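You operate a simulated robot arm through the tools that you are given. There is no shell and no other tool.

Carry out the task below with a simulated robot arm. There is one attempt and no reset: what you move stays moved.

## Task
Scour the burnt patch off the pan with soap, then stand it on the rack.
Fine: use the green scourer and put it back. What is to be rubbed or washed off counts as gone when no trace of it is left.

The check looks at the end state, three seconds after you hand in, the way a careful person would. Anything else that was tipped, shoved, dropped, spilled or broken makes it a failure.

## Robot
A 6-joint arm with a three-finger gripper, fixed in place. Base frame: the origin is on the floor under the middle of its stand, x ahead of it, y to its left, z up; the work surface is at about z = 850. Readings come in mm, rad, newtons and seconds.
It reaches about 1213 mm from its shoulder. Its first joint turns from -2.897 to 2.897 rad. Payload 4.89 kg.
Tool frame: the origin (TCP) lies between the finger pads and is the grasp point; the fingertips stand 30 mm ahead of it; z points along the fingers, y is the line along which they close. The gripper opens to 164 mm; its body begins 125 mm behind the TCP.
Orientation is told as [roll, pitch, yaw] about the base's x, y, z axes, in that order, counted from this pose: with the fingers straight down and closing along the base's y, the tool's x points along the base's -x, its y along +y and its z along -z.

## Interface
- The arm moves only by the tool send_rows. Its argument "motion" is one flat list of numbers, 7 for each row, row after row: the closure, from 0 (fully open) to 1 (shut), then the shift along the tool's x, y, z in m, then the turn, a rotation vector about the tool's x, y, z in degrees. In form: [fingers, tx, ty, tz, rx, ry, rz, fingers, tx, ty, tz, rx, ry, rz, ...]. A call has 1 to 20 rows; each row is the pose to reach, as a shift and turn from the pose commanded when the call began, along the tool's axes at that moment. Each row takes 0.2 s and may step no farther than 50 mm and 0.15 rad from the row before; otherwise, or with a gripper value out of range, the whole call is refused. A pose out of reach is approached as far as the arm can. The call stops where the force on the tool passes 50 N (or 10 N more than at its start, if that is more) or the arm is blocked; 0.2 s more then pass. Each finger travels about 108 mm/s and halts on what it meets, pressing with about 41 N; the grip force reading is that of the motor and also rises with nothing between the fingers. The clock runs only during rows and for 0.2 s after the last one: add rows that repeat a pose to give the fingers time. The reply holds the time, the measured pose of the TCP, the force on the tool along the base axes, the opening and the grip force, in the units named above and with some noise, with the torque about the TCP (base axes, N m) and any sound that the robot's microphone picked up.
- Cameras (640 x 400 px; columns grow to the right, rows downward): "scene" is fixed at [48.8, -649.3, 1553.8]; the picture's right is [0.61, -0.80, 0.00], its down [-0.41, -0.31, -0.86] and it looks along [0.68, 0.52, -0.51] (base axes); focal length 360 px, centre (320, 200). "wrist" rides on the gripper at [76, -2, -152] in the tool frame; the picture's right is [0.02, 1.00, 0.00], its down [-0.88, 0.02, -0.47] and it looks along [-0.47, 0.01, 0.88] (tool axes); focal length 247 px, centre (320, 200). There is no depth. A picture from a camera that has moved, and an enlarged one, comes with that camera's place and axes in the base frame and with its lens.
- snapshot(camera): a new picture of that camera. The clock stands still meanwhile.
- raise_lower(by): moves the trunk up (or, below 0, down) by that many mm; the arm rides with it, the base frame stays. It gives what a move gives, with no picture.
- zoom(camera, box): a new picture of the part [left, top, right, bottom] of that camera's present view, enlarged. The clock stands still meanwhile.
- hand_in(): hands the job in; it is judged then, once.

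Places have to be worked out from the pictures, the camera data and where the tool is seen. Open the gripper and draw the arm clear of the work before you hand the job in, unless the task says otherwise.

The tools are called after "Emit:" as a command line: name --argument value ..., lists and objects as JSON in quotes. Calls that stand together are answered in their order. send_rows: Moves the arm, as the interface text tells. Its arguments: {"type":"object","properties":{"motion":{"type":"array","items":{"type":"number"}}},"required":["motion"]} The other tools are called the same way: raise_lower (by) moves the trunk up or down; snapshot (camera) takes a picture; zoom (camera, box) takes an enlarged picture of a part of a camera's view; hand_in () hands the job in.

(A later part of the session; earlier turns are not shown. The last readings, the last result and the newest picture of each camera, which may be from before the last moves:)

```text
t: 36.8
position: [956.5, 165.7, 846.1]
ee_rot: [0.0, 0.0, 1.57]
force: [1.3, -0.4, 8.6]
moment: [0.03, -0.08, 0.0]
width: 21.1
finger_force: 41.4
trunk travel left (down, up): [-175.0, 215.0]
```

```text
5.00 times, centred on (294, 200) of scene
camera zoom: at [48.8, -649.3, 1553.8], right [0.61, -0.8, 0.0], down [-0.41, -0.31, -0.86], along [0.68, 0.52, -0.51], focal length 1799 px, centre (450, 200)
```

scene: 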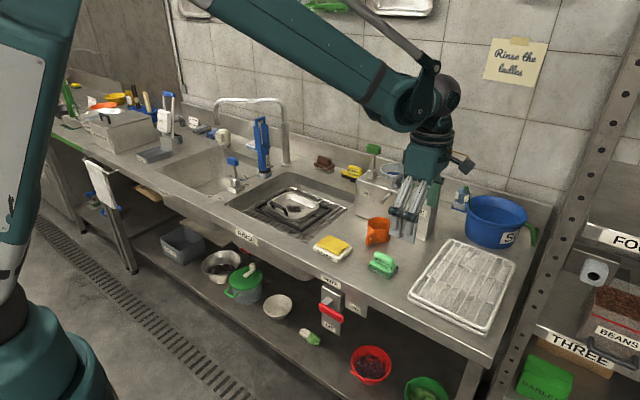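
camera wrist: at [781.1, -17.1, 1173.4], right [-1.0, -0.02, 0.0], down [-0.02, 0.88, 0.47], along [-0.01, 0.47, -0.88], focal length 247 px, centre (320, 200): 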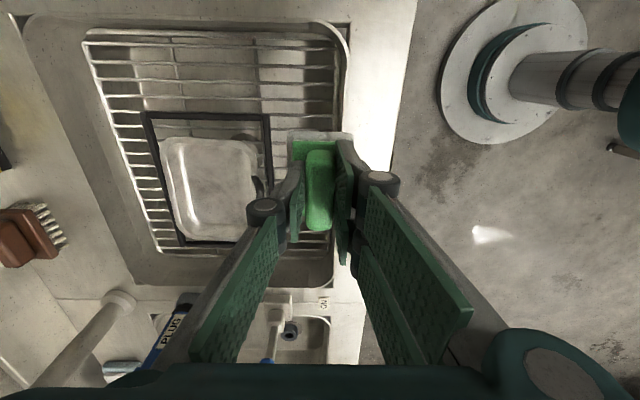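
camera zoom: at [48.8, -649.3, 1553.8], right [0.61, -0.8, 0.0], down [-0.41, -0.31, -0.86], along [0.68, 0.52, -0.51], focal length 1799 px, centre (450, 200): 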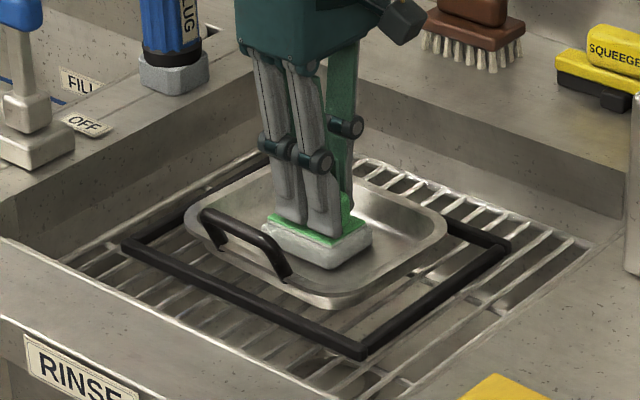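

I lift and go back to the same viewpoint to compare the pan floor.

Emit:
send_rows --motion '[1, 0, 0, -0.03, 0, 0, 0, 1, 0, 0, -0.07, 0, 0, 0, 1, 0, 0, -0.11, 0, 0, 0, 1, 0.04, 0, -0.13, 0, 0, 0, 1, 0.08, 0, -0.14, 0, 0, 0, 1, 0.087, 0.044, -0.149, 0, 0, 0, 1, 0.094, 0.088, -0.158, 0, 0, 0, 1, 0.101, 0.132, -0.167, 0, 0, 0, 1, 0.108, 0.176, -0.1745, 0, 0, 0, 1, 0.108, 0.176, -0.1745, 0, 0, 0]'

Emit:
zoom --camera "wrist" --box '[150, 140, 278, 220]'

Emit:
zoom --camera "wrist" --box '[160, 130, 272, 250]'

Emit:
zoom --camera "scene" --box '[262, 180, 342, 230]'

```text
t: 39.0
position: [780.7, 57.7, 1019.3]
ee_rot: [0.0, 0.001, 1.571]
force: [-0.4, 0.2, -0.2]
moment: [-0.03, -0.18, 0.01]
width: 21.3
finger_force: 41.3
trunk travel left (down, up): [-175.0, 215.0]
```

```text
5.00 times, centred on (214, 180) of wrist
camera zoom: at [781.7, -17.2, 1172.1], right [-1.0, -0.02, 0.0], down [-0.02, 0.88, 0.47], along [-0.01, 0.47, -0.88], focal length 1235 px, centre (850, 300)
```

zoom: 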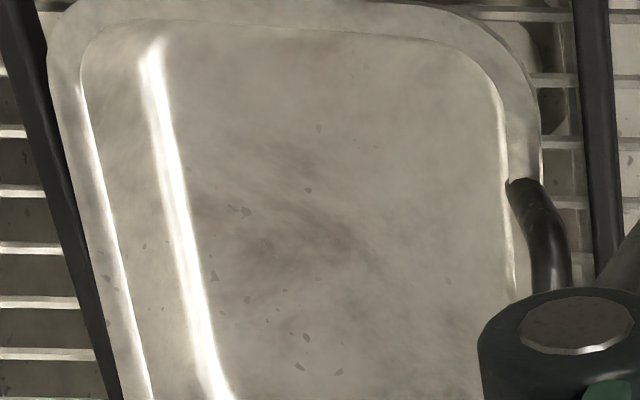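

```text
3.33 times, centred on (216, 190) of wrist
camera zoom: at [781.7, -17.2, 1172.1], right [-1.0, -0.02, 0.0], down [-0.02, 0.88, 0.47], along [-0.01, 0.47, -0.88], focal length 823 px, centre (667, 233)
```

zoom: 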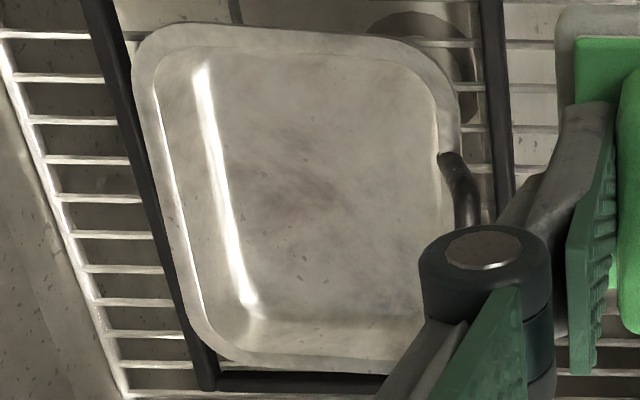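

```text
8.00 times, centred on (302, 205) of scene
camera zoom: at [48.8, -649.3, 1553.8], right [0.61, -0.8, 0.0], down [-0.41, -0.31, -0.86], along [0.68, 0.52, -0.51], focal length 2878 px, centre (464, 160)
```

zoom: 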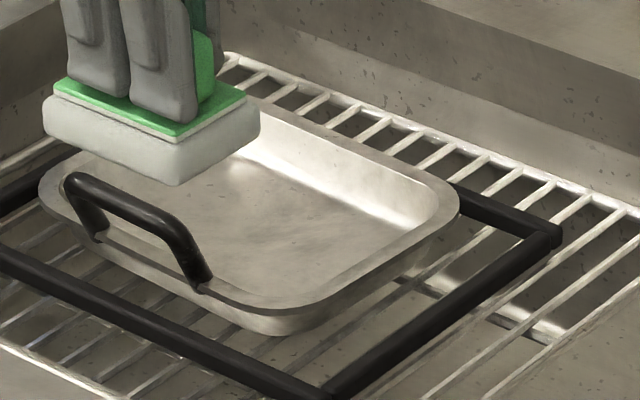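

The texture is identical to the previous look, so what's left is only the metal's own mottling. The patch is gone. Now I carry the scourer back to its original place (TCP 787.5, -323, 908).

Emit:
send_rows --motion '[1, 0.048, -0.001, 0, 0, 0, 0, 1, 0.096, -0.002, 0, 0, 0, 0, 1, 0.144, -0.003, 0, 0, 0, 0, 1, 0.192, -0.004, 0, 0, 0, 0, 1, 0.24, -0.005, 0, 0, 0, 0, 1, 0.288, -0.006, 0, 0, 0, 0, 1, 0.336, -0.0075, 0, 0, 0, 0, 1, 0.381, -0.0085, 0, 0, 0, 0, 1, 0.381, -0.0085, 0.045, 0, 0, 0, 1, 0.381, -0.0085, 0.085, 0, 0, 0, 1, 0.381, -0.0085, 0.1, 0, 0, 0, 1, 0.381, -0.0085, 0.108, 0, 0, 0]'

Emit:
zoom --camera "scene" --box '[330, 200, 458, 280]'

```text
t: 41.6
position: [788.2, -322.5, 911.2]
ee_rot: [0.0, 0.001, 1.571]
force: [0.4, 0.5, -1.0]
moment: [0.02, 0.02, -0.01]
width: 21.3
finger_force: 40.8
trunk travel left (down, up): [-175.0, 215.0]
```

```text
5.00 times, centred on (394, 240) of scene
camera zoom: at [48.8, -649.3, 1553.8], right [0.61, -0.8, 0.0], down [-0.41, -0.31, -0.86], along [0.68, 0.52, -0.51], focal length 1799 px, centre (-50, 0)
```

zoom: 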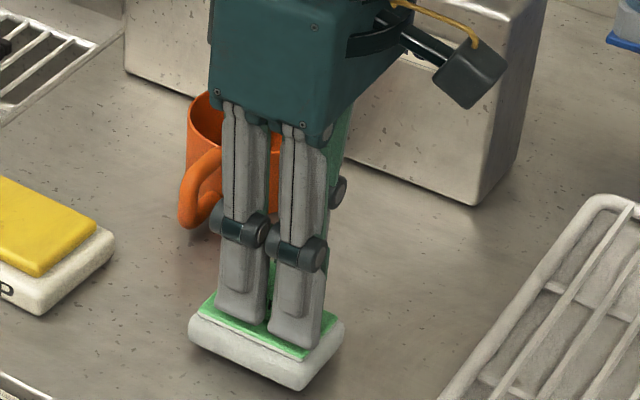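

About 3 mm left to the counter; I lower until touching.

Emit:
send_rows --motion '[1, 0, 0, 0.002, 0, 0, 0, 1, 0, 0, 0.003, 0, 0, 0, 1, 0, 0, 0.0035, 0, 0, 0]'

```text
t: 42.4
position: [787.3, -322.0, 909.7]
ee_rot: [0.002, 0.0, 1.57]
force: [0.2, 0.1, 0.1]
moment: [-0.02, 0.02, 0.0]
width: 21.0
finger_force: 41.1
trunk travel left (down, up): [-175.0, 215.0]
```

Emit:
send_rows --motion '[1, 0, 0, 0.001, 0, 0, 0, 1, 0, 0, 0.001, 0, 0, 0]'

```text
t: 43.0
position: [788.7, -321.2, 908.3]
ee_rot: [0.0, 0.001, 1.57]
force: [-0.9, 1.3, -0.8]
moment: [-0.01, -0.02, 0.02]
width: 21.2
finger_force: 41.3
trunk travel left (down, up): [-175.0, 215.0]
```

Emit:
send_rows --motion '[1, 0, 0, 0.001, 0, 0, 0, 1, 0, 0, 0.001, 0, 0, 0]'

```text
t: 43.6
position: [787.6, -322.6, 906.6]
ee_rot: [0.001, 0.0, 1.572]
force: [0.7, 0.1, 1.7]
moment: [-0.03, 0.02, 0.04]
width: 21.2
finger_force: 41.2
trunk travel left (down, up): [-175.0, 215.0]
```

Light contact now (~1.7 N). I open the fingers to the same 65 mm as at pick-up and back straight up.

Emit:
send_rows --motion '[0.85, 0, 0, 0, 0, 0, 0, 0.78, 0, 0, 0, 0, 0, 0, 0.7, 0, 0, 0, 0, 0, 0, 0.6, 0, 0, 0, 0, 0, 0, 0.6, 0, 0, 0, 0, 0, 0, 0.6, 0, 0, -0.02, 0, 0, 0, 0.6, 0, 0, -0.06, 0, 0, 0, 0.6, 0, 0, -0.1, 0, 0, 0, 0.6, 0, 0, -0.14, 0, 0, 0]'

Emit:
zoom --camera "scene" --box '[350, 240, 414, 280]'

Emit:
snapshot --camera "wrist"

```text
t: 45.6
position: [788.4, -322.5, 1047.5]
ee_rot: [0.001, 0.002, 1.571]
force: [1.3, -0.1, -1.3]
moment: [0.02, 0.14, 0.05]
width: 65.3
finger_force: 0.0
trunk travel left (down, up): [-175.0, 215.0]
```

```text
10.00 times, centred on (382, 260) of scene
camera zoom: at [48.8, -649.3, 1553.8], right [0.61, -0.8, 0.0], down [-0.41, -0.31, -0.86], along [0.68, 0.52, -0.51], focal length 3598 px, centre (-300, -400)
```

zoom: 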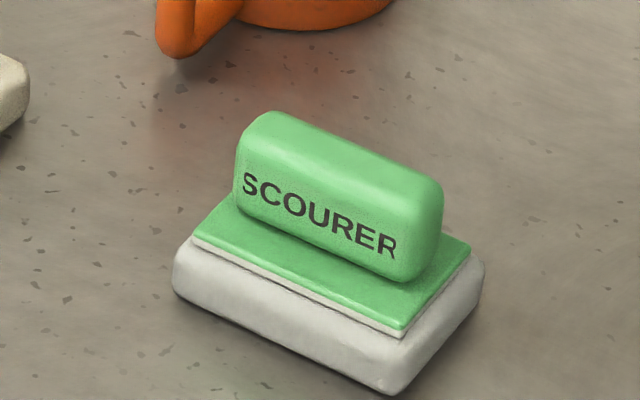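

```text
taken
camera wrist: at [790.8, -398.3, 1199.6], right [-1.0, -0.02, 0.0], down [-0.02, 0.88, 0.47], along [-0.01, 0.47, -0.88], focal length 247 px, centre (320, 200)
```

wrist: 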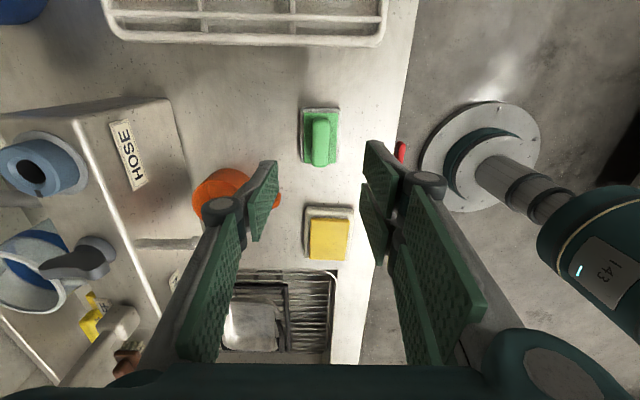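

The scourer stands exactly where it was. Next is the pan: I move the wrist camera to look straight at its black handle, opening the fingers only at the end so nothing gets touched on the way.

Emit:
send_rows --motion '[0.6, -0.045, -0.005, 0.0, 0, 0, 0, 0.6, -0.09, -0.01, 0.0, 0, 0, 0, 0.6, -0.135, -0.015, 0.0, 0, 0, 0, 0.6, -0.18, -0.02, 0, 0, 0, 0, 0.6, -0.225, -0.025, 0.0, 0, 0, 0, 0.6, -0.27, -0.038, 0.0, 0, 0, 0, 0.5, -0.315, -0.052, 0.012, 0, 0, 0, 0.3, -0.36, -0.066, 0.027, 0, 0, 0, 0.1, -0.405, -0.078, 0.047, 0, 0, 0, 0, -0.4065, -0.078, 0.047, 0, 0, 0, 0, -0.4065, -0.078, 0.047, 0, 0, 0]'

Emit:
snapshot --camera "wrist"

Emit:
zoom --camera "wrist" --box '[240, 130, 400, 230]'

Emit:
zoom --camera "scene" --box '[256, 180, 336, 230]'

```text
refused: row 9 steps farther than a row can; nothing moved
```

```text
taken
camera wrist: at [790.8, -398.3, 1199.6], right [-1.0, -0.02, 0.0], down [-0.02, 0.88, 0.47], along [-0.01, 0.47, -0.88], focal length 247 px, centre (320, 200)
```

wrist: 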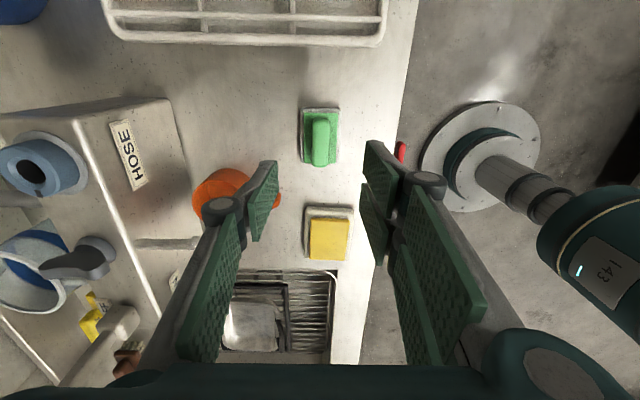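

```text
4.00 times, centred on (320, 180) of wrist
camera zoom: at [790.8, -398.3, 1199.6], right [-1.0, -0.02, 0.0], down [-0.02, 0.88, 0.47], along [-0.01, 0.47, -0.88], focal length 988 px, centre (320, 280)
```

zoom: 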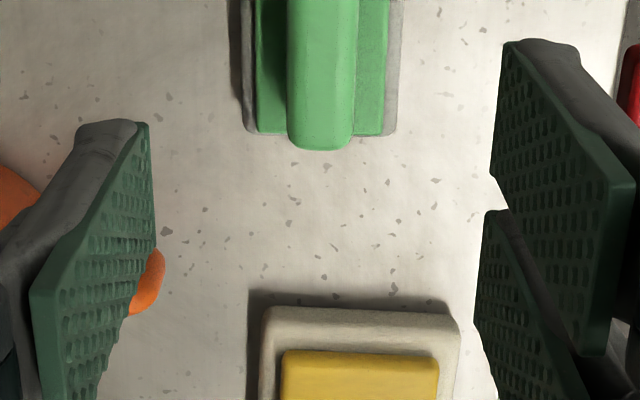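

```text
8.00 times, centred on (296, 205) of scene
camera zoom: at [48.8, -649.3, 1553.8], right [0.61, -0.8, 0.0], down [-0.41, -0.31, -0.86], along [0.68, 0.52, -0.51], focal length 2878 px, centre (512, 160)
```

zoom: 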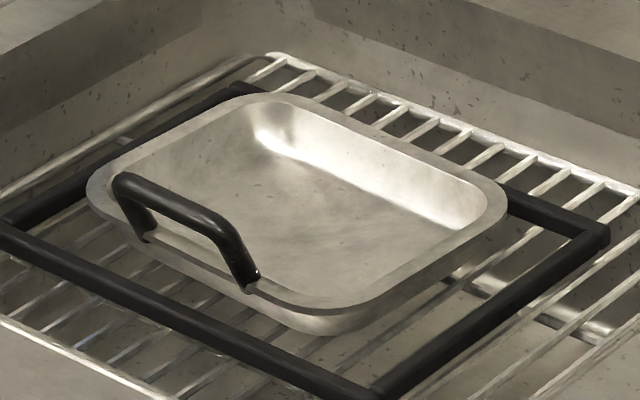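

The last row step was too long. The free view of the pan shows it clean. I resend the move with smaller steps.

Emit:
send_rows --motion '[0.6, -0.045, -0.005, 0.0, 0, 0, 0, 0.6, -0.09, -0.01, 0.0, 0, 0, 0, 0.6, -0.135, -0.015, 0.0, 0, 0, 0, 0.6, -0.18, -0.02, 0, 0, 0, 0, 0.6, -0.225, -0.025, 0.0, 0, 0, 0, 0.6, -0.27, -0.038, 0.0, 0, 0, 0, 0.5, -0.315, -0.052, 0.01, 0, 0, 0, 0.3, -0.355, -0.066, 0.022, 0, 0, 0, 0.1, -0.39, -0.076, 0.037, 0, 0, 0, 0, -0.4065, -0.078, 0.047, 0, 0, 0, 0, -0.4065, -0.078, 0.047, 0, 0, 0]'

Emit:
snapshot --camera "wrist"

Emit:
zoom --camera "wrist" --box '[240, 150, 400, 250]'

```text
t: 48.0
position: [865.4, 84.1, 997.3]
ee_rot: [0.001, -0.002, 1.57]
force: [0.5, 0.7, -0.2]
moment: [-0.04, 0.02, 0.01]
width: 164.2
finger_force: 0.0
trunk travel left (down, up): [-175.0, 215.0]
```

```text
taken
camera wrist: at [868.2, 8.3, 1150.8], right [-1.0, -0.02, 0.0], down [-0.02, 0.88, 0.47], along [-0.01, 0.47, -0.88], focal length 247 px, centre (320, 200)
```

wrist: 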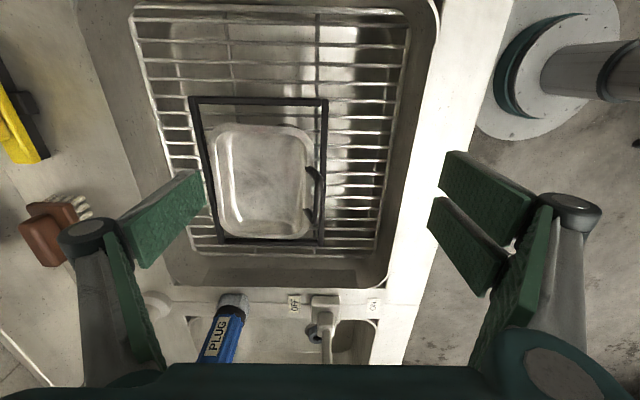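

```text
4.00 times, centred on (320, 200) of wrist
camera zoom: at [868.2, 8.3, 1150.8], right [-1.0, -0.02, 0.0], down [-0.02, 0.88, 0.47], along [-0.01, 0.47, -0.88], focal length 988 px, centre (320, 200)
```

zoom: 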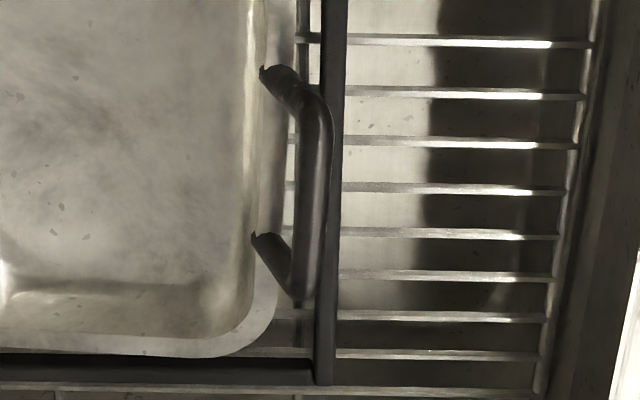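

The wrist view shows the handle well. I zoom in more on the handle in both cameras to measure its lean and the rim height.

Emit:
zoom --camera "scene" --box '[264, 196, 296, 216]'

Emit:
zoom --camera "wrist" --box '[288, 155, 352, 195]'

Emit:
zoom --camera "wrist" --box '[288, 195, 352, 235]'

```text
16.00 times, centred on (280, 206) of scene
camera zoom: at [48.8, -649.3, 1553.8], right [0.61, -0.8, 0.0], down [-0.41, -0.31, -0.86], along [0.68, 0.52, -0.51], focal length 5757 px, centre (960, 104)
```

zoom: 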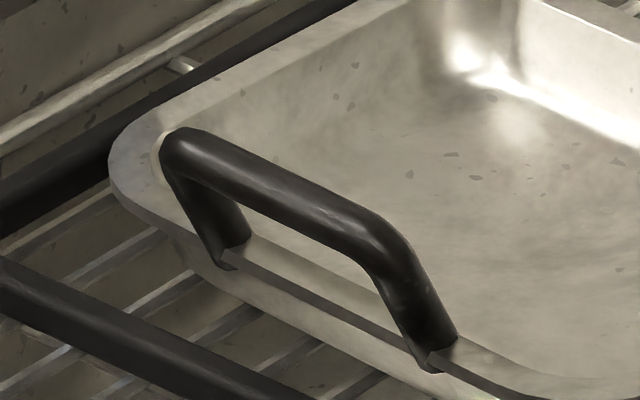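

```text
10.00 times, centred on (320, 175) of wrist
camera zoom: at [868.2, 8.3, 1150.8], right [-1.0, -0.02, 0.0], down [-0.02, 0.88, 0.47], along [-0.01, 0.47, -0.88], focal length 2470 px, centre (320, 450)
```

zoom: 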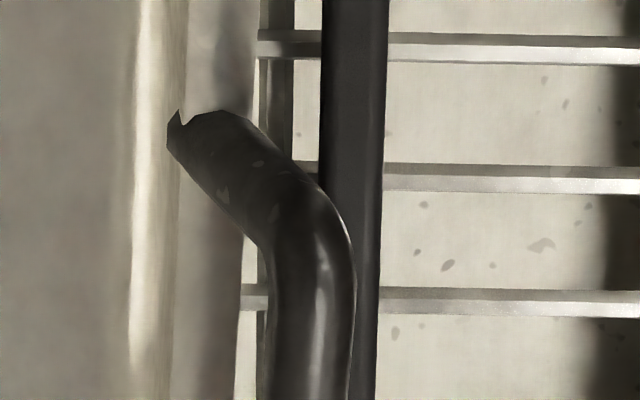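

```text
10.00 times, centred on (320, 215) of wrist
camera zoom: at [868.2, 8.3, 1150.8], right [-1.0, -0.02, 0.0], down [-0.02, 0.88, 0.47], along [-0.01, 0.47, -0.88], focal length 2470 px, centre (320, 50)
```

zoom: 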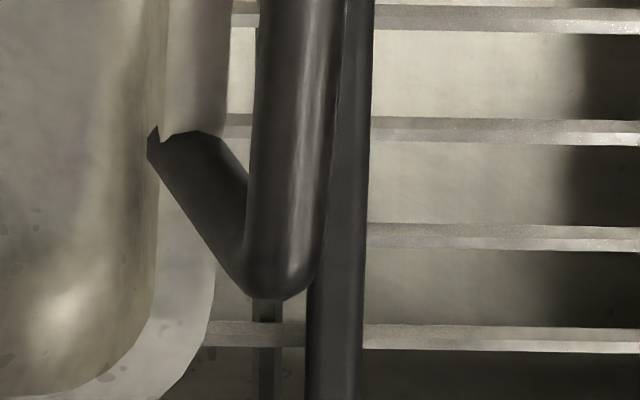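

Stereo puts the handle bar at about (867, 173, 846), roughly 12 mm thick, leaning about 24° outward from its feet on the rim (z ≈ 815). I tilt the tool 24° to match and move to an approach point 100 mm behind the grasp with the fingers half-closed.

Emit:
send_rows --motion '[0.2, -0.015, 0.007, 0.01, 4, 0, 0, 0.4, -0.03, 0.014, 0.02, 8, 0, 0, 0.57, -0.045, 0.02, 0.03, 12, 0, 0, 0.57, -0.06, 0.026, 0.041, 16, 0, 0, 0.57, -0.075, 0.033, 0.051, 20, 0, 0, 0.57, -0.089, 0.039, 0.061, 24, 0, 0, 0.57, -0.089, 0.039, 0.061, 24, 0, 0]'

Emit:
snapshot --camera "wrist"

Emit:
zoom --camera "scene" --box '[230, 150, 358, 230]'

```text
t: 49.6
position: [828.1, 174.0, 938.8]
ee_rot: [-0.419, 0.0, 1.57]
force: [0.3, 0.5, 0.5]
moment: [0.0, 0.0, 0.0]
width: 70.4
finger_force: 0.0
trunk travel left (down, up): [-175.0, 215.0]
```

```text
taken
camera wrist: at [766.8, 97.5, 1077.9], right [-0.91, -0.02, -0.41], down [-0.21, 0.88, 0.42], along [0.35, 0.47, -0.81], focal length 247 px, centre (320, 200)
```

wrist: 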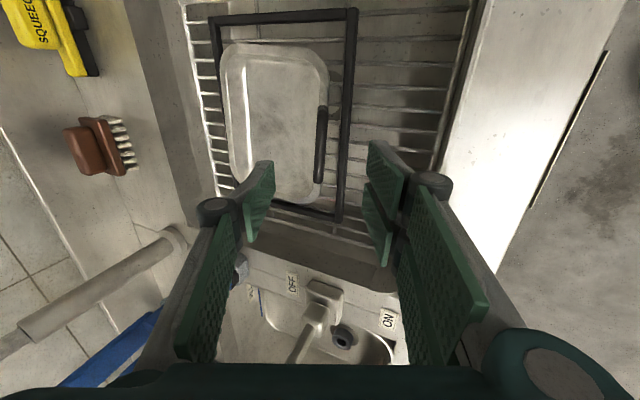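

```text
5.00 times, centred on (294, 190) of scene
camera zoom: at [48.8, -649.3, 1553.8], right [0.61, -0.8, 0.0], down [-0.41, -0.31, -0.86], along [0.68, 0.52, -0.51], focal length 1799 px, centre (450, 250)
```

zoom: 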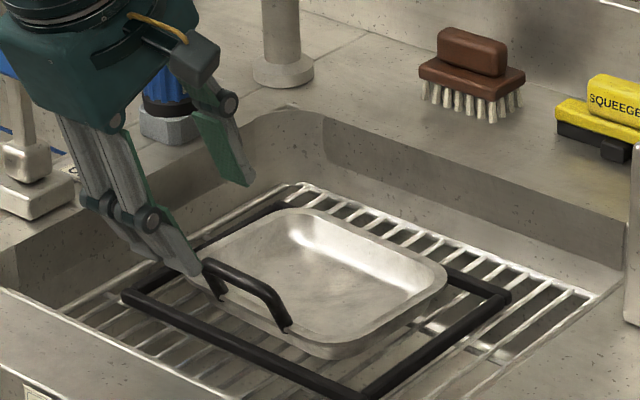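

The wrist view looks exactly along the arch (handle seen edge-on, centred between the pads), so the tilt is right. I zoom to fine-tune the centring before advancing.

Emit:
zoom --camera "wrist" --box '[256, 90, 384, 170]'

Emit:
zoom --camera "wrist" --box '[256, 140, 384, 220]'

```text
5.00 times, centred on (320, 130) of wrist
camera zoom: at [766.8, 97.5, 1077.9], right [-0.91, -0.02, -0.41], down [-0.21, 0.88, 0.42], along [0.35, 0.47, -0.81], focal length 1235 px, centre (320, 550)
```

zoom: 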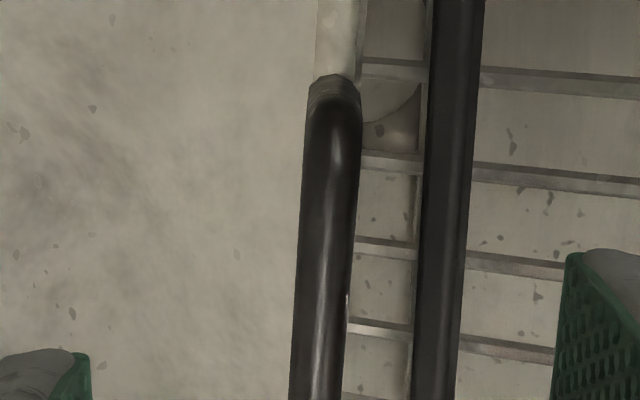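

```text
5.00 times, centred on (320, 180) of wrist
camera zoom: at [766.8, 97.5, 1077.9], right [-0.91, -0.02, -0.41], down [-0.21, 0.88, 0.42], along [0.35, 0.47, -0.81], focal length 1235 px, centre (320, 300)
```

zoom: 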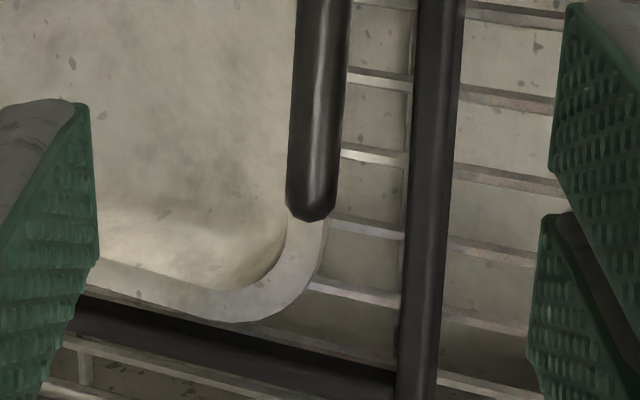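

The bar is centred within 2 mm and turned by only about 2°. I advance 75 mm along the tool axis with that small correction, then check again.

Emit:
send_rows --motion '[0.57, 0.001, 0, 0.03, 0, 0, 1, 0.57, 0.0017, 0, 0.055, 0, 0, 2, 0.57, 0.0017, 0, 0.075, 0, 0, 2.2, 0.57, 0.0017, 0, 0.075, 0, 0, 2.2]'

Emit:
snapshot --camera "wrist"

Emit:
zoom --camera "scene" --box '[240, 160, 336, 220]'

```text
t: 50.6
position: [857.8, 172.7, 869.8]
ee_rot: [-0.418, -0.015, 1.536]
force: [0.1, -0.2, -1.1]
moment: [-0.01, 0.0, -0.01]
width: 70.6
finger_force: 0.0
trunk travel left (down, up): [-175.0, 215.0]
```

```text
taken
camera wrist: at [795.1, 96.1, 1007.9], right [-0.91, 0.02, -0.41], down [-0.18, 0.88, 0.44], along [0.37, 0.47, -0.8], focal length 247 px, centre (320, 200)
```

wrist: 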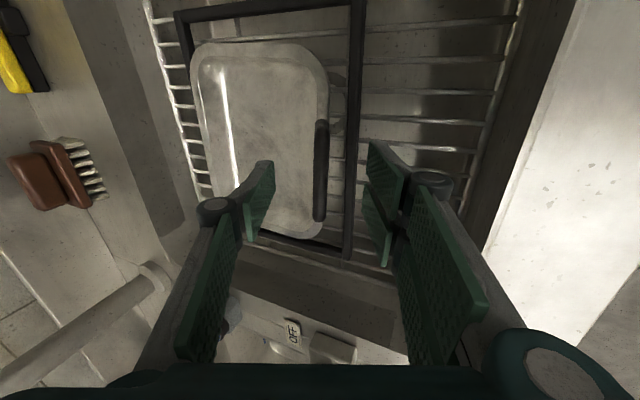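

```text
6.67 times, centred on (288, 190) of scene
camera zoom: at [48.8, -649.3, 1553.8], right [0.61, -0.8, 0.0], down [-0.41, -0.31, -0.86], along [0.68, 0.52, -0.51], focal length 2399 px, centre (533, 267)
```

zoom: 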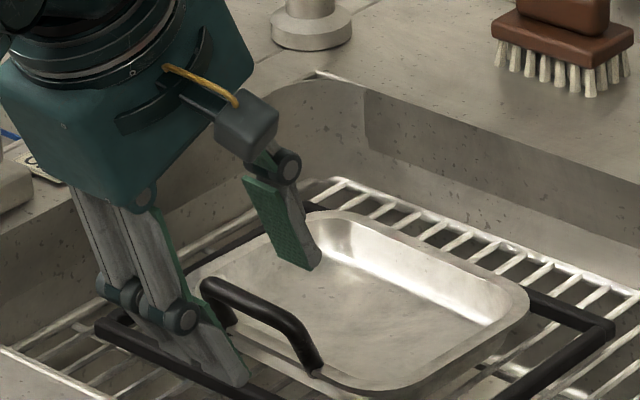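

Still centred. I advance the last 25 mm so the bar sits at the TCP, then look before closing.

Emit:
send_rows --motion '[0.57, 0.001, 0, 0.012, 0, 0, 0, 0.57, 0.002, 0, 0.02, 0, 0, 0, 0.57, 0.002, 0, 0.025, 0, 0, 0]'

Emit:
zoom --camera "wrist" --box '[224, 110, 416, 230]'

Emit:
zoom --camera "scene" --box '[240, 160, 336, 220]'

```text
t: 51.4
position: [866.6, 169.8, 847.0]
ee_rot: [-0.419, -0.016, 1.536]
force: [-0.3, 0.6, 0.5]
moment: [0.0, 0.03, 0.0]
width: 70.4
finger_force: 0.1
trunk travel left (down, up): [-175.0, 215.0]
```

```text
3.33 times, centred on (320, 170) of wrist
camera zoom: at [804.7, 93.7, 985.8], right [-0.91, 0.02, -0.41], down [-0.18, 0.88, 0.44], along [0.37, 0.47, -0.8], focal length 823 px, centre (320, 300)
```

zoom: 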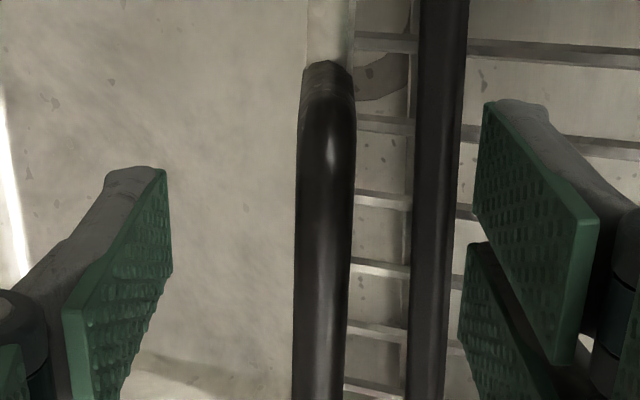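

```text
6.67 times, centred on (288, 190) of scene
camera zoom: at [48.8, -649.3, 1553.8], right [0.61, -0.8, 0.0], down [-0.41, -0.31, -0.86], along [0.68, 0.52, -0.51], focal length 2399 px, centre (533, 267)
```

zoom: 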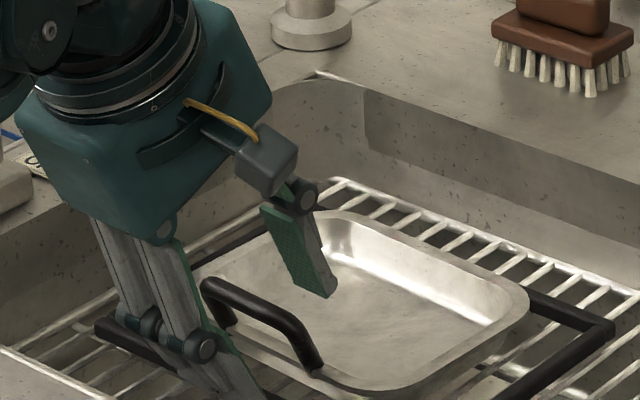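

The bar is well centred between the pads, with fingertips clear of rim and frame. I close on the handle.

Emit:
send_rows --motion '[0.68, 0, 0, 0, 0, 0, 0, 0.8, 0, 0, 0, 0, 0, 0, 0.9, 0, 0, 0, 0, 0, 0, 1, 0, 0, 0, 0, 0, 0, 1, 0, 0, 0, 0, 0, 0]'

Emit:
zoom --camera "wrist" --box '[224, 110, 416, 230]'

Emit:
zoom --camera "scene" --box '[240, 160, 336, 220]'

```text
t: 52.6
position: [867.5, 171.0, 845.7]
ee_rot: [-0.418, -0.017, 1.536]
force: [0.0, 0.4, 0.1]
moment: [-0.01, 0.3, -0.01]
width: 10.1
finger_force: 41.0
trunk travel left (down, up): [-175.0, 215.0]
```

```text
3.33 times, centred on (320, 170) of wrist
camera zoom: at [804.9, 93.7, 985.6], right [-0.91, 0.02, -0.41], down [-0.18, 0.88, 0.44], along [0.37, 0.47, -0.8], focal length 823 px, centre (320, 300)
```

zoom: 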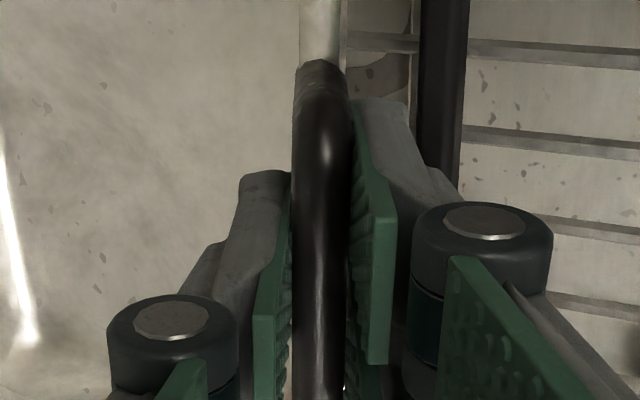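

```text
6.67 times, centred on (288, 190) of scene
camera zoom: at [48.8, -649.3, 1553.8], right [0.61, -0.8, 0.0], down [-0.41, -0.31, -0.86], along [0.68, 0.52, -0.51], focal length 2399 px, centre (533, 267)
```

zoom: 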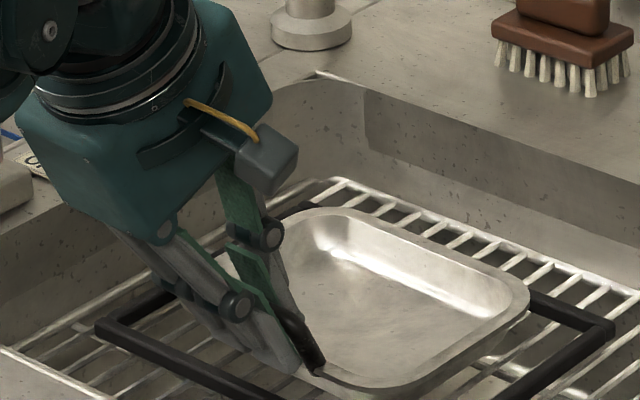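

Gripped with 10 mm and 41 N; the pan didn't shift. I lift straight up by 15 mm first to feel the weight and see whether the pan stays level.

Emit:
send_rows --motion '[1, -8e-05, -0.00203, -0.00457, 0, 0, 0, 1, -0.00016, -0.00406, -0.00914, 0, 0, 0, 1, -0.00023, -0.0061, -0.0137, 0, 0, 0, 1, -0.00023, -0.0061, -0.0137, 0, 0, 0]'

Emit:
zoom --camera "scene" --box '[240, 160, 336, 220]'

Emit:
snapshot --camera "wrist"

```text
t: 53.6
position: [869.3, 169.1, 863.1]
ee_rot: [-0.42, -0.017, 1.535]
force: [-0.1, 0.1, -4.3]
moment: [-0.05, 0.33, 0.01]
width: 10.2
finger_force: 41.0
trunk travel left (down, up): [-175.0, 215.0]
```

```text
6.67 times, centred on (288, 190) of scene
camera zoom: at [48.8, -649.3, 1553.8], right [0.61, -0.8, 0.0], down [-0.41, -0.31, -0.86], along [0.68, 0.52, -0.51], focal length 2399 px, centre (533, 267)
```

zoom: 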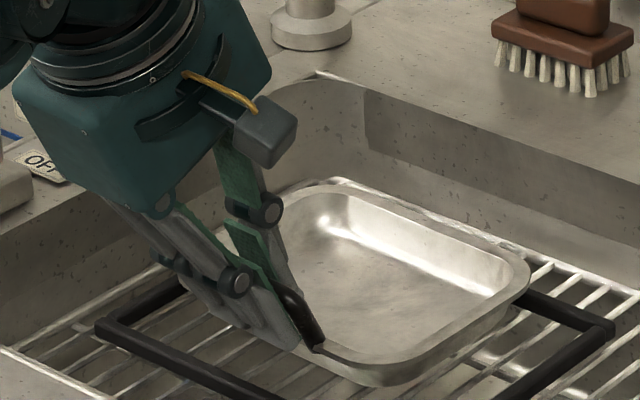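

```text
taken
camera wrist: at [805.4, 93.8, 1000.8], right [-0.91, 0.02, -0.41], down [-0.18, 0.88, 0.44], along [0.37, 0.47, -0.8], focal length 247 px, centre (320, 200)
```

wrist: 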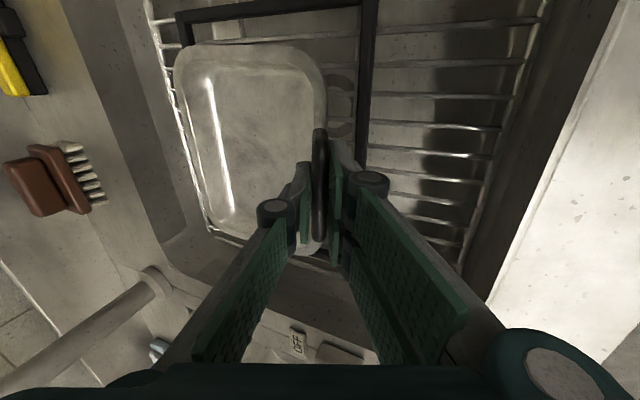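

The pan weighs about 0.44 kg and hangs level. I keep lifting straight up, well clear of everything on the counter.

Emit:
send_rows --motion '[1, -0.0004, -0.0102, -0.0228, 0, 0, 0, 1, -0.0009, -0.0224, -0.0502, 0, 0, 0, 1, -0.0014, -0.0346, -0.0776, 0, 0, 0, 1, -0.0018, -0.0467, -0.105, 0, 0, 0, 1, -0.0023, -0.0589, -0.1325, 0, 0, 0, 1, -0.0028, -0.0711, -0.1599, 0, 0, 0, 1, -0.0033, -0.0833, -0.1873, 0, 0, 0, 1, -0.0037, -0.0955, -0.2147, 0, 0, 0, 1, -0.0037, -0.0975, -0.2192, 0, 0, 0]'

Emit:
snapshot --camera "scene"

Emit:
snapshot --camera "wrist"

```text
t: 55.6
position: [870.2, 170.2, 1102.6]
ee_rot: [-0.418, -0.014, 1.536]
force: [0.2, 0.2, -4.3]
moment: [-0.02, 0.31, -0.01]
width: 10.3
finger_force: 41.1
trunk travel left (down, up): [-175.0, 215.0]
```

```text
taken
```

scene: 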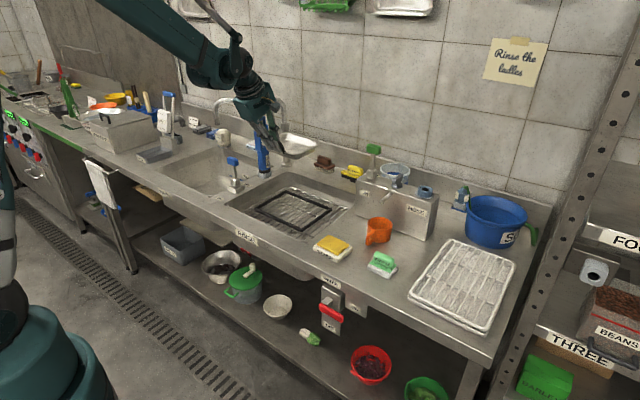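

```text
taken
camera wrist: at [805.7, 94.1, 1241.2], right [-0.91, 0.02, -0.41], down [-0.18, 0.88, 0.44], along [0.37, 0.47, -0.8], focal length 247 px, centre (320, 200)
```

wrist: 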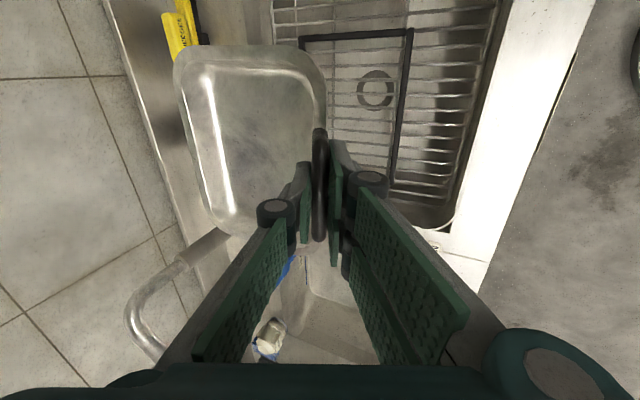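

The pan is up and level. I zoom in on it to check its surface and underside.

Emit:
zoom --camera "scene" --box '[240, 110, 352, 180]'

Emit:
zoom --camera "wrist" --box '[160, 30, 352, 150]'

Emit:
zoom --camera "scene" --box '[400, 230, 528, 340]'

```text
5.71 times, centred on (296, 145) of scene
camera zoom: at [48.8, -649.3, 1553.8], right [0.61, -0.8, 0.0], down [-0.41, -0.31, -0.86], along [0.68, 0.52, -0.51], focal length 2056 px, centre (457, 514)
```

zoom: 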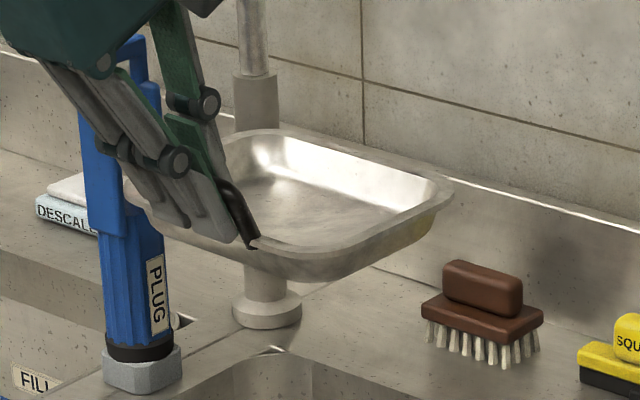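

```text
3.33 times, centred on (256, 90) of wrist
camera zoom: at [805.7, 94.1, 1241.2], right [-0.91, 0.02, -0.41], down [-0.18, 0.88, 0.44], along [0.37, 0.47, -0.8], focal length 823 px, centre (533, 567)
```

zoom: 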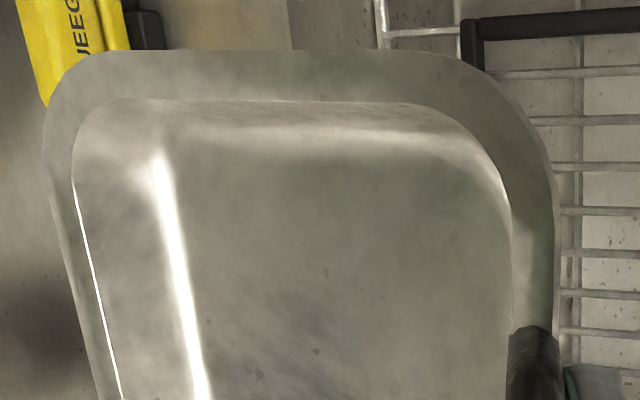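

```text
3.64 times, centred on (464, 285) of scene
camera zoom: at [48.8, -649.3, 1553.8], right [0.61, -0.8, 0.0], down [-0.41, -0.31, -0.86], along [0.68, 0.52, -0.51], focal length 1308 px, centre (-204, -109)
```

zoom: 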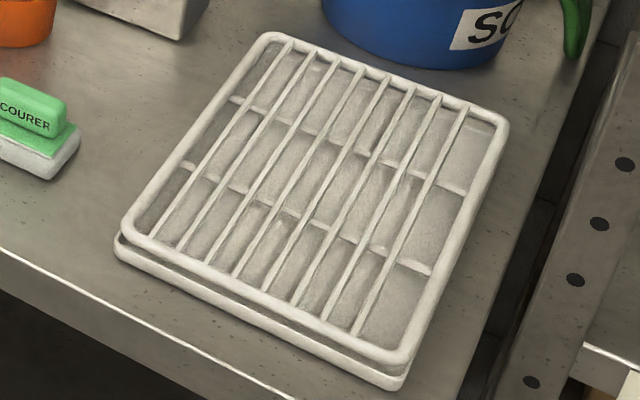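

The pan is clean. The rack spans about x 728–1014, y -612 to -424, so its centre is near (871, -518). I draw the pan back to x ≈ 784 (TCP) first, then carry it along -y above everything at this height.

Emit:
send_rows --motion '[1, 0.0015, 0.0393, -0.0175, 0, 0, 0, 1, 0.003, 0.0785, -0.035, 0, 0, 0, 1, 0.0458, 0.0769, -0.035, 0, 0, 0, 1, 0.0885, 0.0752, -0.035, 0, 0, 0, 1, 0.1313, 0.0736, -0.035, 0, 0, 0, 1, 0.1741, 0.0719, -0.035, 0, 0, 0, 1, 0.2169, 0.0703, -0.035, 0, 0, 0, 1, 0.2596, 0.0686, -0.035, 0, 0, 0, 1, 0.3024, 0.067, -0.035, 0, 0, 0, 1, 0.3452, 0.0653, -0.035, 0, 0, 0, 1, 0.3879, 0.0637, -0.035, 0, 0, 0, 1, 0.4307, 0.0621, -0.035, 0, 0, 0, 1, 0.4735, 0.0604, -0.035, 0, 0, 0, 1, 0.5162, 0.0588, -0.035, 0, 0, 0, 1, 0.559, 0.0571, -0.035, 0, 0, 0, 1, 0.6018, 0.0555, -0.035, 0, 0, 0, 1, 0.6446, 0.0538, -0.035, 0, 0, 0, 1, 0.6873, 0.0522, -0.035, 0, 0, 0]'

Emit:
snapshot --camera "scene"

Emit:
snapshot --camera "wrist"

```text
t: 59.4
position: [782.5, -514.0, 1102.9]
ee_rot: [-0.421, -0.015, 1.537]
force: [0.1, 1.6, -3.2]
moment: [-0.2, 0.36, -0.06]
width: 10.1
finger_force: 40.6
trunk travel left (down, up): [-175.0, 215.0]
```

```text
taken
```

scene: 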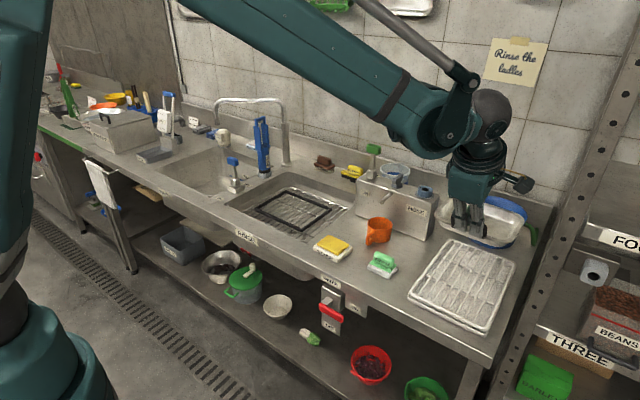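

```text
taken
camera wrist: at [720.4, -589.8, 1241.9], right [-0.91, 0.02, -0.41], down [-0.18, 0.88, 0.44], along [0.37, 0.47, -0.8], focal length 247 px, centre (320, 200)
```

wrist: 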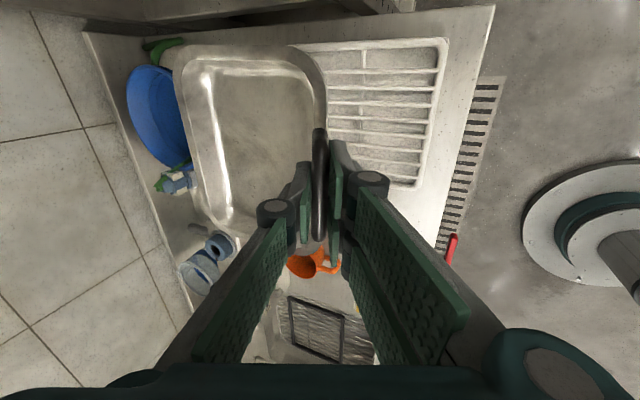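

All clear so far. The wrist view confirms the rack's edges (near edge x ≈ 728, centre y ≈ -520). I lower the pan to about 15 mm above the rack and check alignment.

Emit:
send_rows --motion '[1, 0.0046, 0.0152, 0.0343, 0, 0, 0, 1, 0.0052, 0.0305, 0.0685, 0, 0, 0, 1, 0.0057, 0.0457, 0.1028, 0, 0, 0, 1, 0.0061, 0.0569, 0.1279, 0, 0, 0, 1, 0.0063, 0.061, 0.137, 0, 0, 0, 1, 0.0063, 0.061, 0.137, 0, 0, 0]'

Emit:
zoom --camera "scene" --box '[390, 200, 550, 350]'

Emit:
snapshot --camera "wrist"

```text
t: 60.8
position: [782.8, -518.9, 951.9]
ee_rot: [-0.42, -0.016, 1.536]
force: [0.1, 0.1, -4.9]
moment: [0.01, 0.33, 0.02]
width: 10.2
finger_force: 41.0
trunk travel left (down, up): [-175.0, 215.0]
```

```text
2.67 times, centred on (470, 275) of scene
camera zoom: at [48.8, -649.3, 1553.8], right [0.61, -0.8, 0.0], down [-0.41, -0.31, -0.86], along [0.68, 0.52, -0.51], focal length 960 px, centre (-80, 0)
```

zoom: 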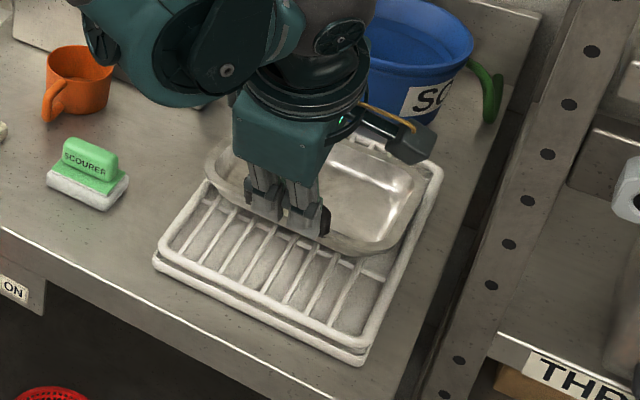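

```text
taken
camera wrist: at [719.4, -594.4, 1090.2], right [-0.91, 0.02, -0.41], down [-0.18, 0.88, 0.44], along [0.37, 0.47, -0.8], focal length 247 px, centre (320, 200)
```

wrist: 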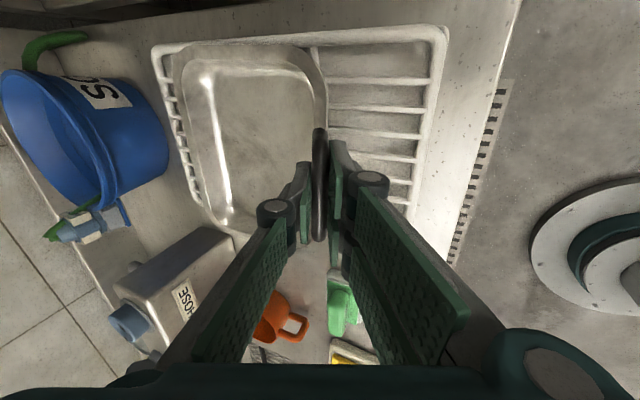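

Pan is about 15 mm above the rack, well inside its outline. I lower it slowly by 10 mm and then feel for contact.

Emit:
send_rows --motion '[1, 0.0001, 0.0016, 0.0037, 0, 0, 0, 1, 0.0001, 0.0033, 0.0073, 0, 0, 0, 1, 0.0002, 0.0041, 0.0091, 0, 0, 0]'

Emit:
zoom --camera "scene" --box '[410, 210, 522, 280]'

```text
t: 61.6
position: [779.7, -519.4, 944.3]
ee_rot: [-0.42, -0.016, 1.535]
force: [-10.5, -0.2, 31.7]
moment: [0.01, 0.01, -0.2]
width: 10.5
finger_force: 40.8
trunk travel left (down, up): [-175.0, 215.0]
```

```text
5.71 times, centred on (466, 245) of scene
camera zoom: at [48.8, -649.3, 1553.8], right [0.61, -0.8, 0.0], down [-0.41, -0.31, -0.86], along [0.68, 0.52, -0.51], focal length 2056 px, centre (-514, -57)
```

zoom: 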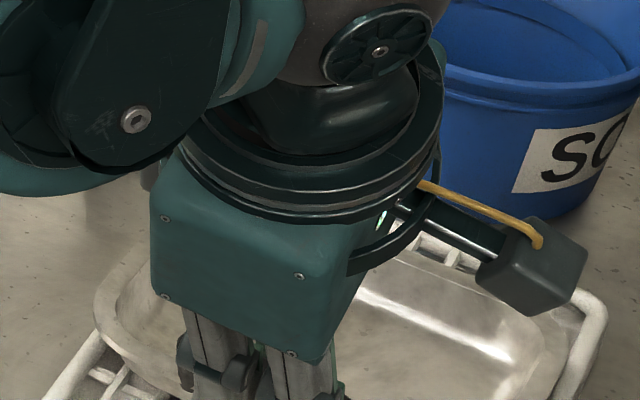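

Contact came at about z ≈ 945, pressing with 36 N. I ease up 2.5 mm to a light touch and check how the pan sits.

Emit:
send_rows --motion '[1, 0, -0.001, -0.0023, 0, 0, 0, 1, 0, -0.001, -0.0023, 0, 0, 0]'

Emit:
zoom --camera "scene" --box '[400, 220, 544, 340]'

Emit:
snapshot --camera "wrist"

```text
t: 62.2
position: [781.4, -519.6, 945.0]
ee_rot: [-0.419, -0.016, 1.536]
force: [-1.6, -2.6, 6.5]
moment: [-0.23, 0.13, -0.26]
width: 10.2
finger_force: 40.9
trunk travel left (down, up): [-175.0, 215.0]
```

```text
3.33 times, centred on (472, 280) of scene
camera zoom: at [48.8, -649.3, 1553.8], right [0.61, -0.8, 0.0], down [-0.41, -0.31, -0.86], along [0.68, 0.52, -0.51], focal length 1199 px, centre (-187, -67)
```

zoom: 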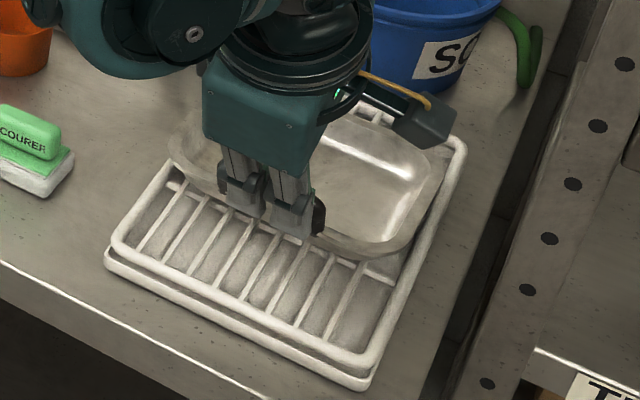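

```text
taken
camera wrist: at [718.6, -594.7, 1083.3], right [-0.91, 0.02, -0.41], down [-0.18, 0.88, 0.44], along [0.37, 0.47, -0.8], focal length 247 px, centre (320, 200)
```

wrist: 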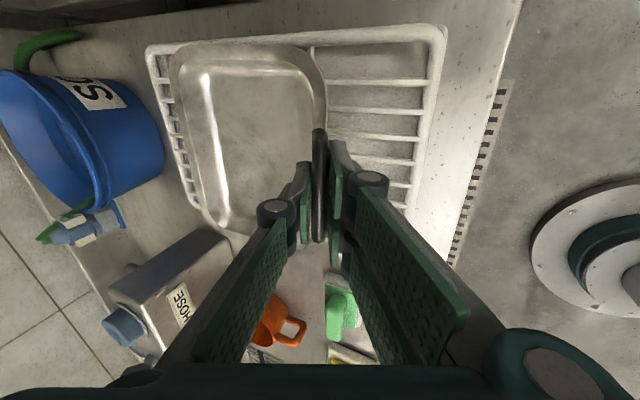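

The contact is light (≈11 N net) but the moments suggest the near edge of the base bears first. I tip the pan by 1° towards the far side to let the whole base come down before releasing.

Emit:
send_rows --motion '[1, 0, 0, 0, -0.5, 0, 0, 1, 0, 0, 0, -1, 0, 0, 1, 0, 0, 0, -1, 0, 0]'

```text
t: 63.0
position: [781.2, -518.3, 945.2]
ee_rot: [-0.402, -0.015, 1.536]
force: [2.1, 1.4, 5.5]
moment: [0.25, -0.04, 0.08]
width: 10.3
finger_force: 41.1
trunk travel left (down, up): [-175.0, 215.0]
```

Still bearing at the near edge. I tip 2° more while raising slightly to keep the pressure low.

Emit:
send_rows --motion '[1, 0, -0.0002, -0.0004, -0.7, 0, 0, 1, 0, -0.0003, -0.0008, -1.4, 0, 0, 1, 0, -0.0004, -0.001, -2, 0, 0, 1, 0, -0.0004, -0.001, -2, 0, 0]'

Emit:
zoom --camera "scene" --box '[420, 215, 532, 285]'

Emit:
zoom --camera "wrist" --box '[130, 20, 350, 158]'

```text
t: 64.0
position: [782.1, -518.8, 945.7]
ee_rot: [-0.366, -0.015, 1.536]
force: [0.2, -1.6, -2.4]
moment: [0.14, 0.06, -0.11]
width: 10.1
finger_force: 40.8
trunk travel left (down, up): [-175.0, 215.0]
```

```text
5.71 times, centred on (476, 250) of scene
camera zoom: at [48.8, -649.3, 1553.8], right [0.61, -0.8, 0.0], down [-0.41, -0.31, -0.86], along [0.68, 0.52, -0.51], focal length 2056 px, centre (-571, -86)
```

zoom: 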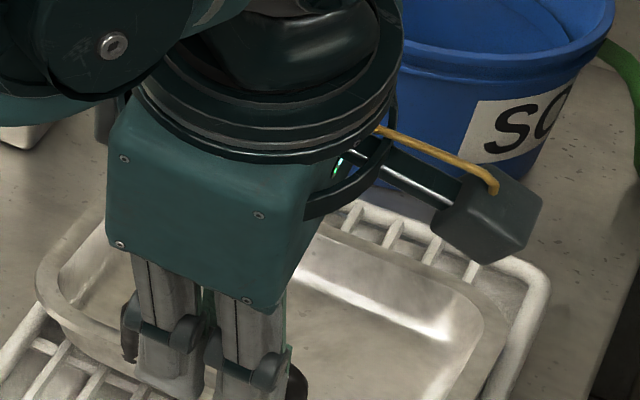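

```text
2.90 times, centred on (240, 89) of wrist
camera zoom: at [726.2, -595.2, 1087.3], right [-0.93, 0.02, -0.36], down [-0.16, 0.88, 0.45], along [0.32, 0.47, -0.82], focal length 716 px, centre (552, 522)
```

zoom: 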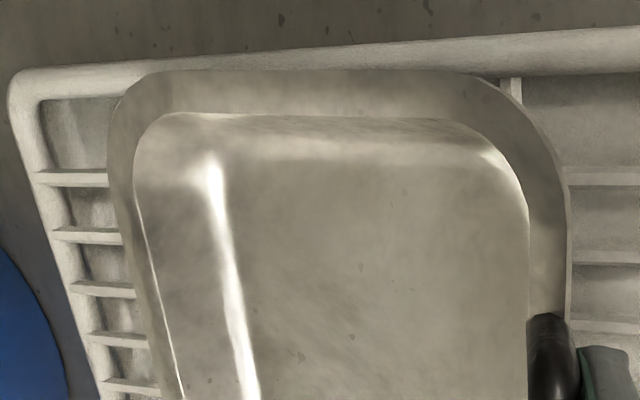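

Now the far edge bears (so flat is about midway). I tip back 0.8° and settle by 1 mm, so the base lies flat with light pressure.

Emit:
send_rows --motion '[1, 0, 0.0002, 0.0004, 0.4, 0, 0, 1, 0, 0.0004, 0.0009, 0.8, 0, 0, 1, 0, 0.0004, 0.0009, 0.8, 0, 0]'

```text
t: 64.8
position: [782.2, -519.0, 945.4]
ee_rot: [-0.381, -0.015, 1.536]
force: [1.0, -0.5, 7.5]
moment: [0.08, 0.01, -0.07]
width: 10.2
finger_force: 41.6
trunk travel left (down, up): [-175.0, 215.0]
```

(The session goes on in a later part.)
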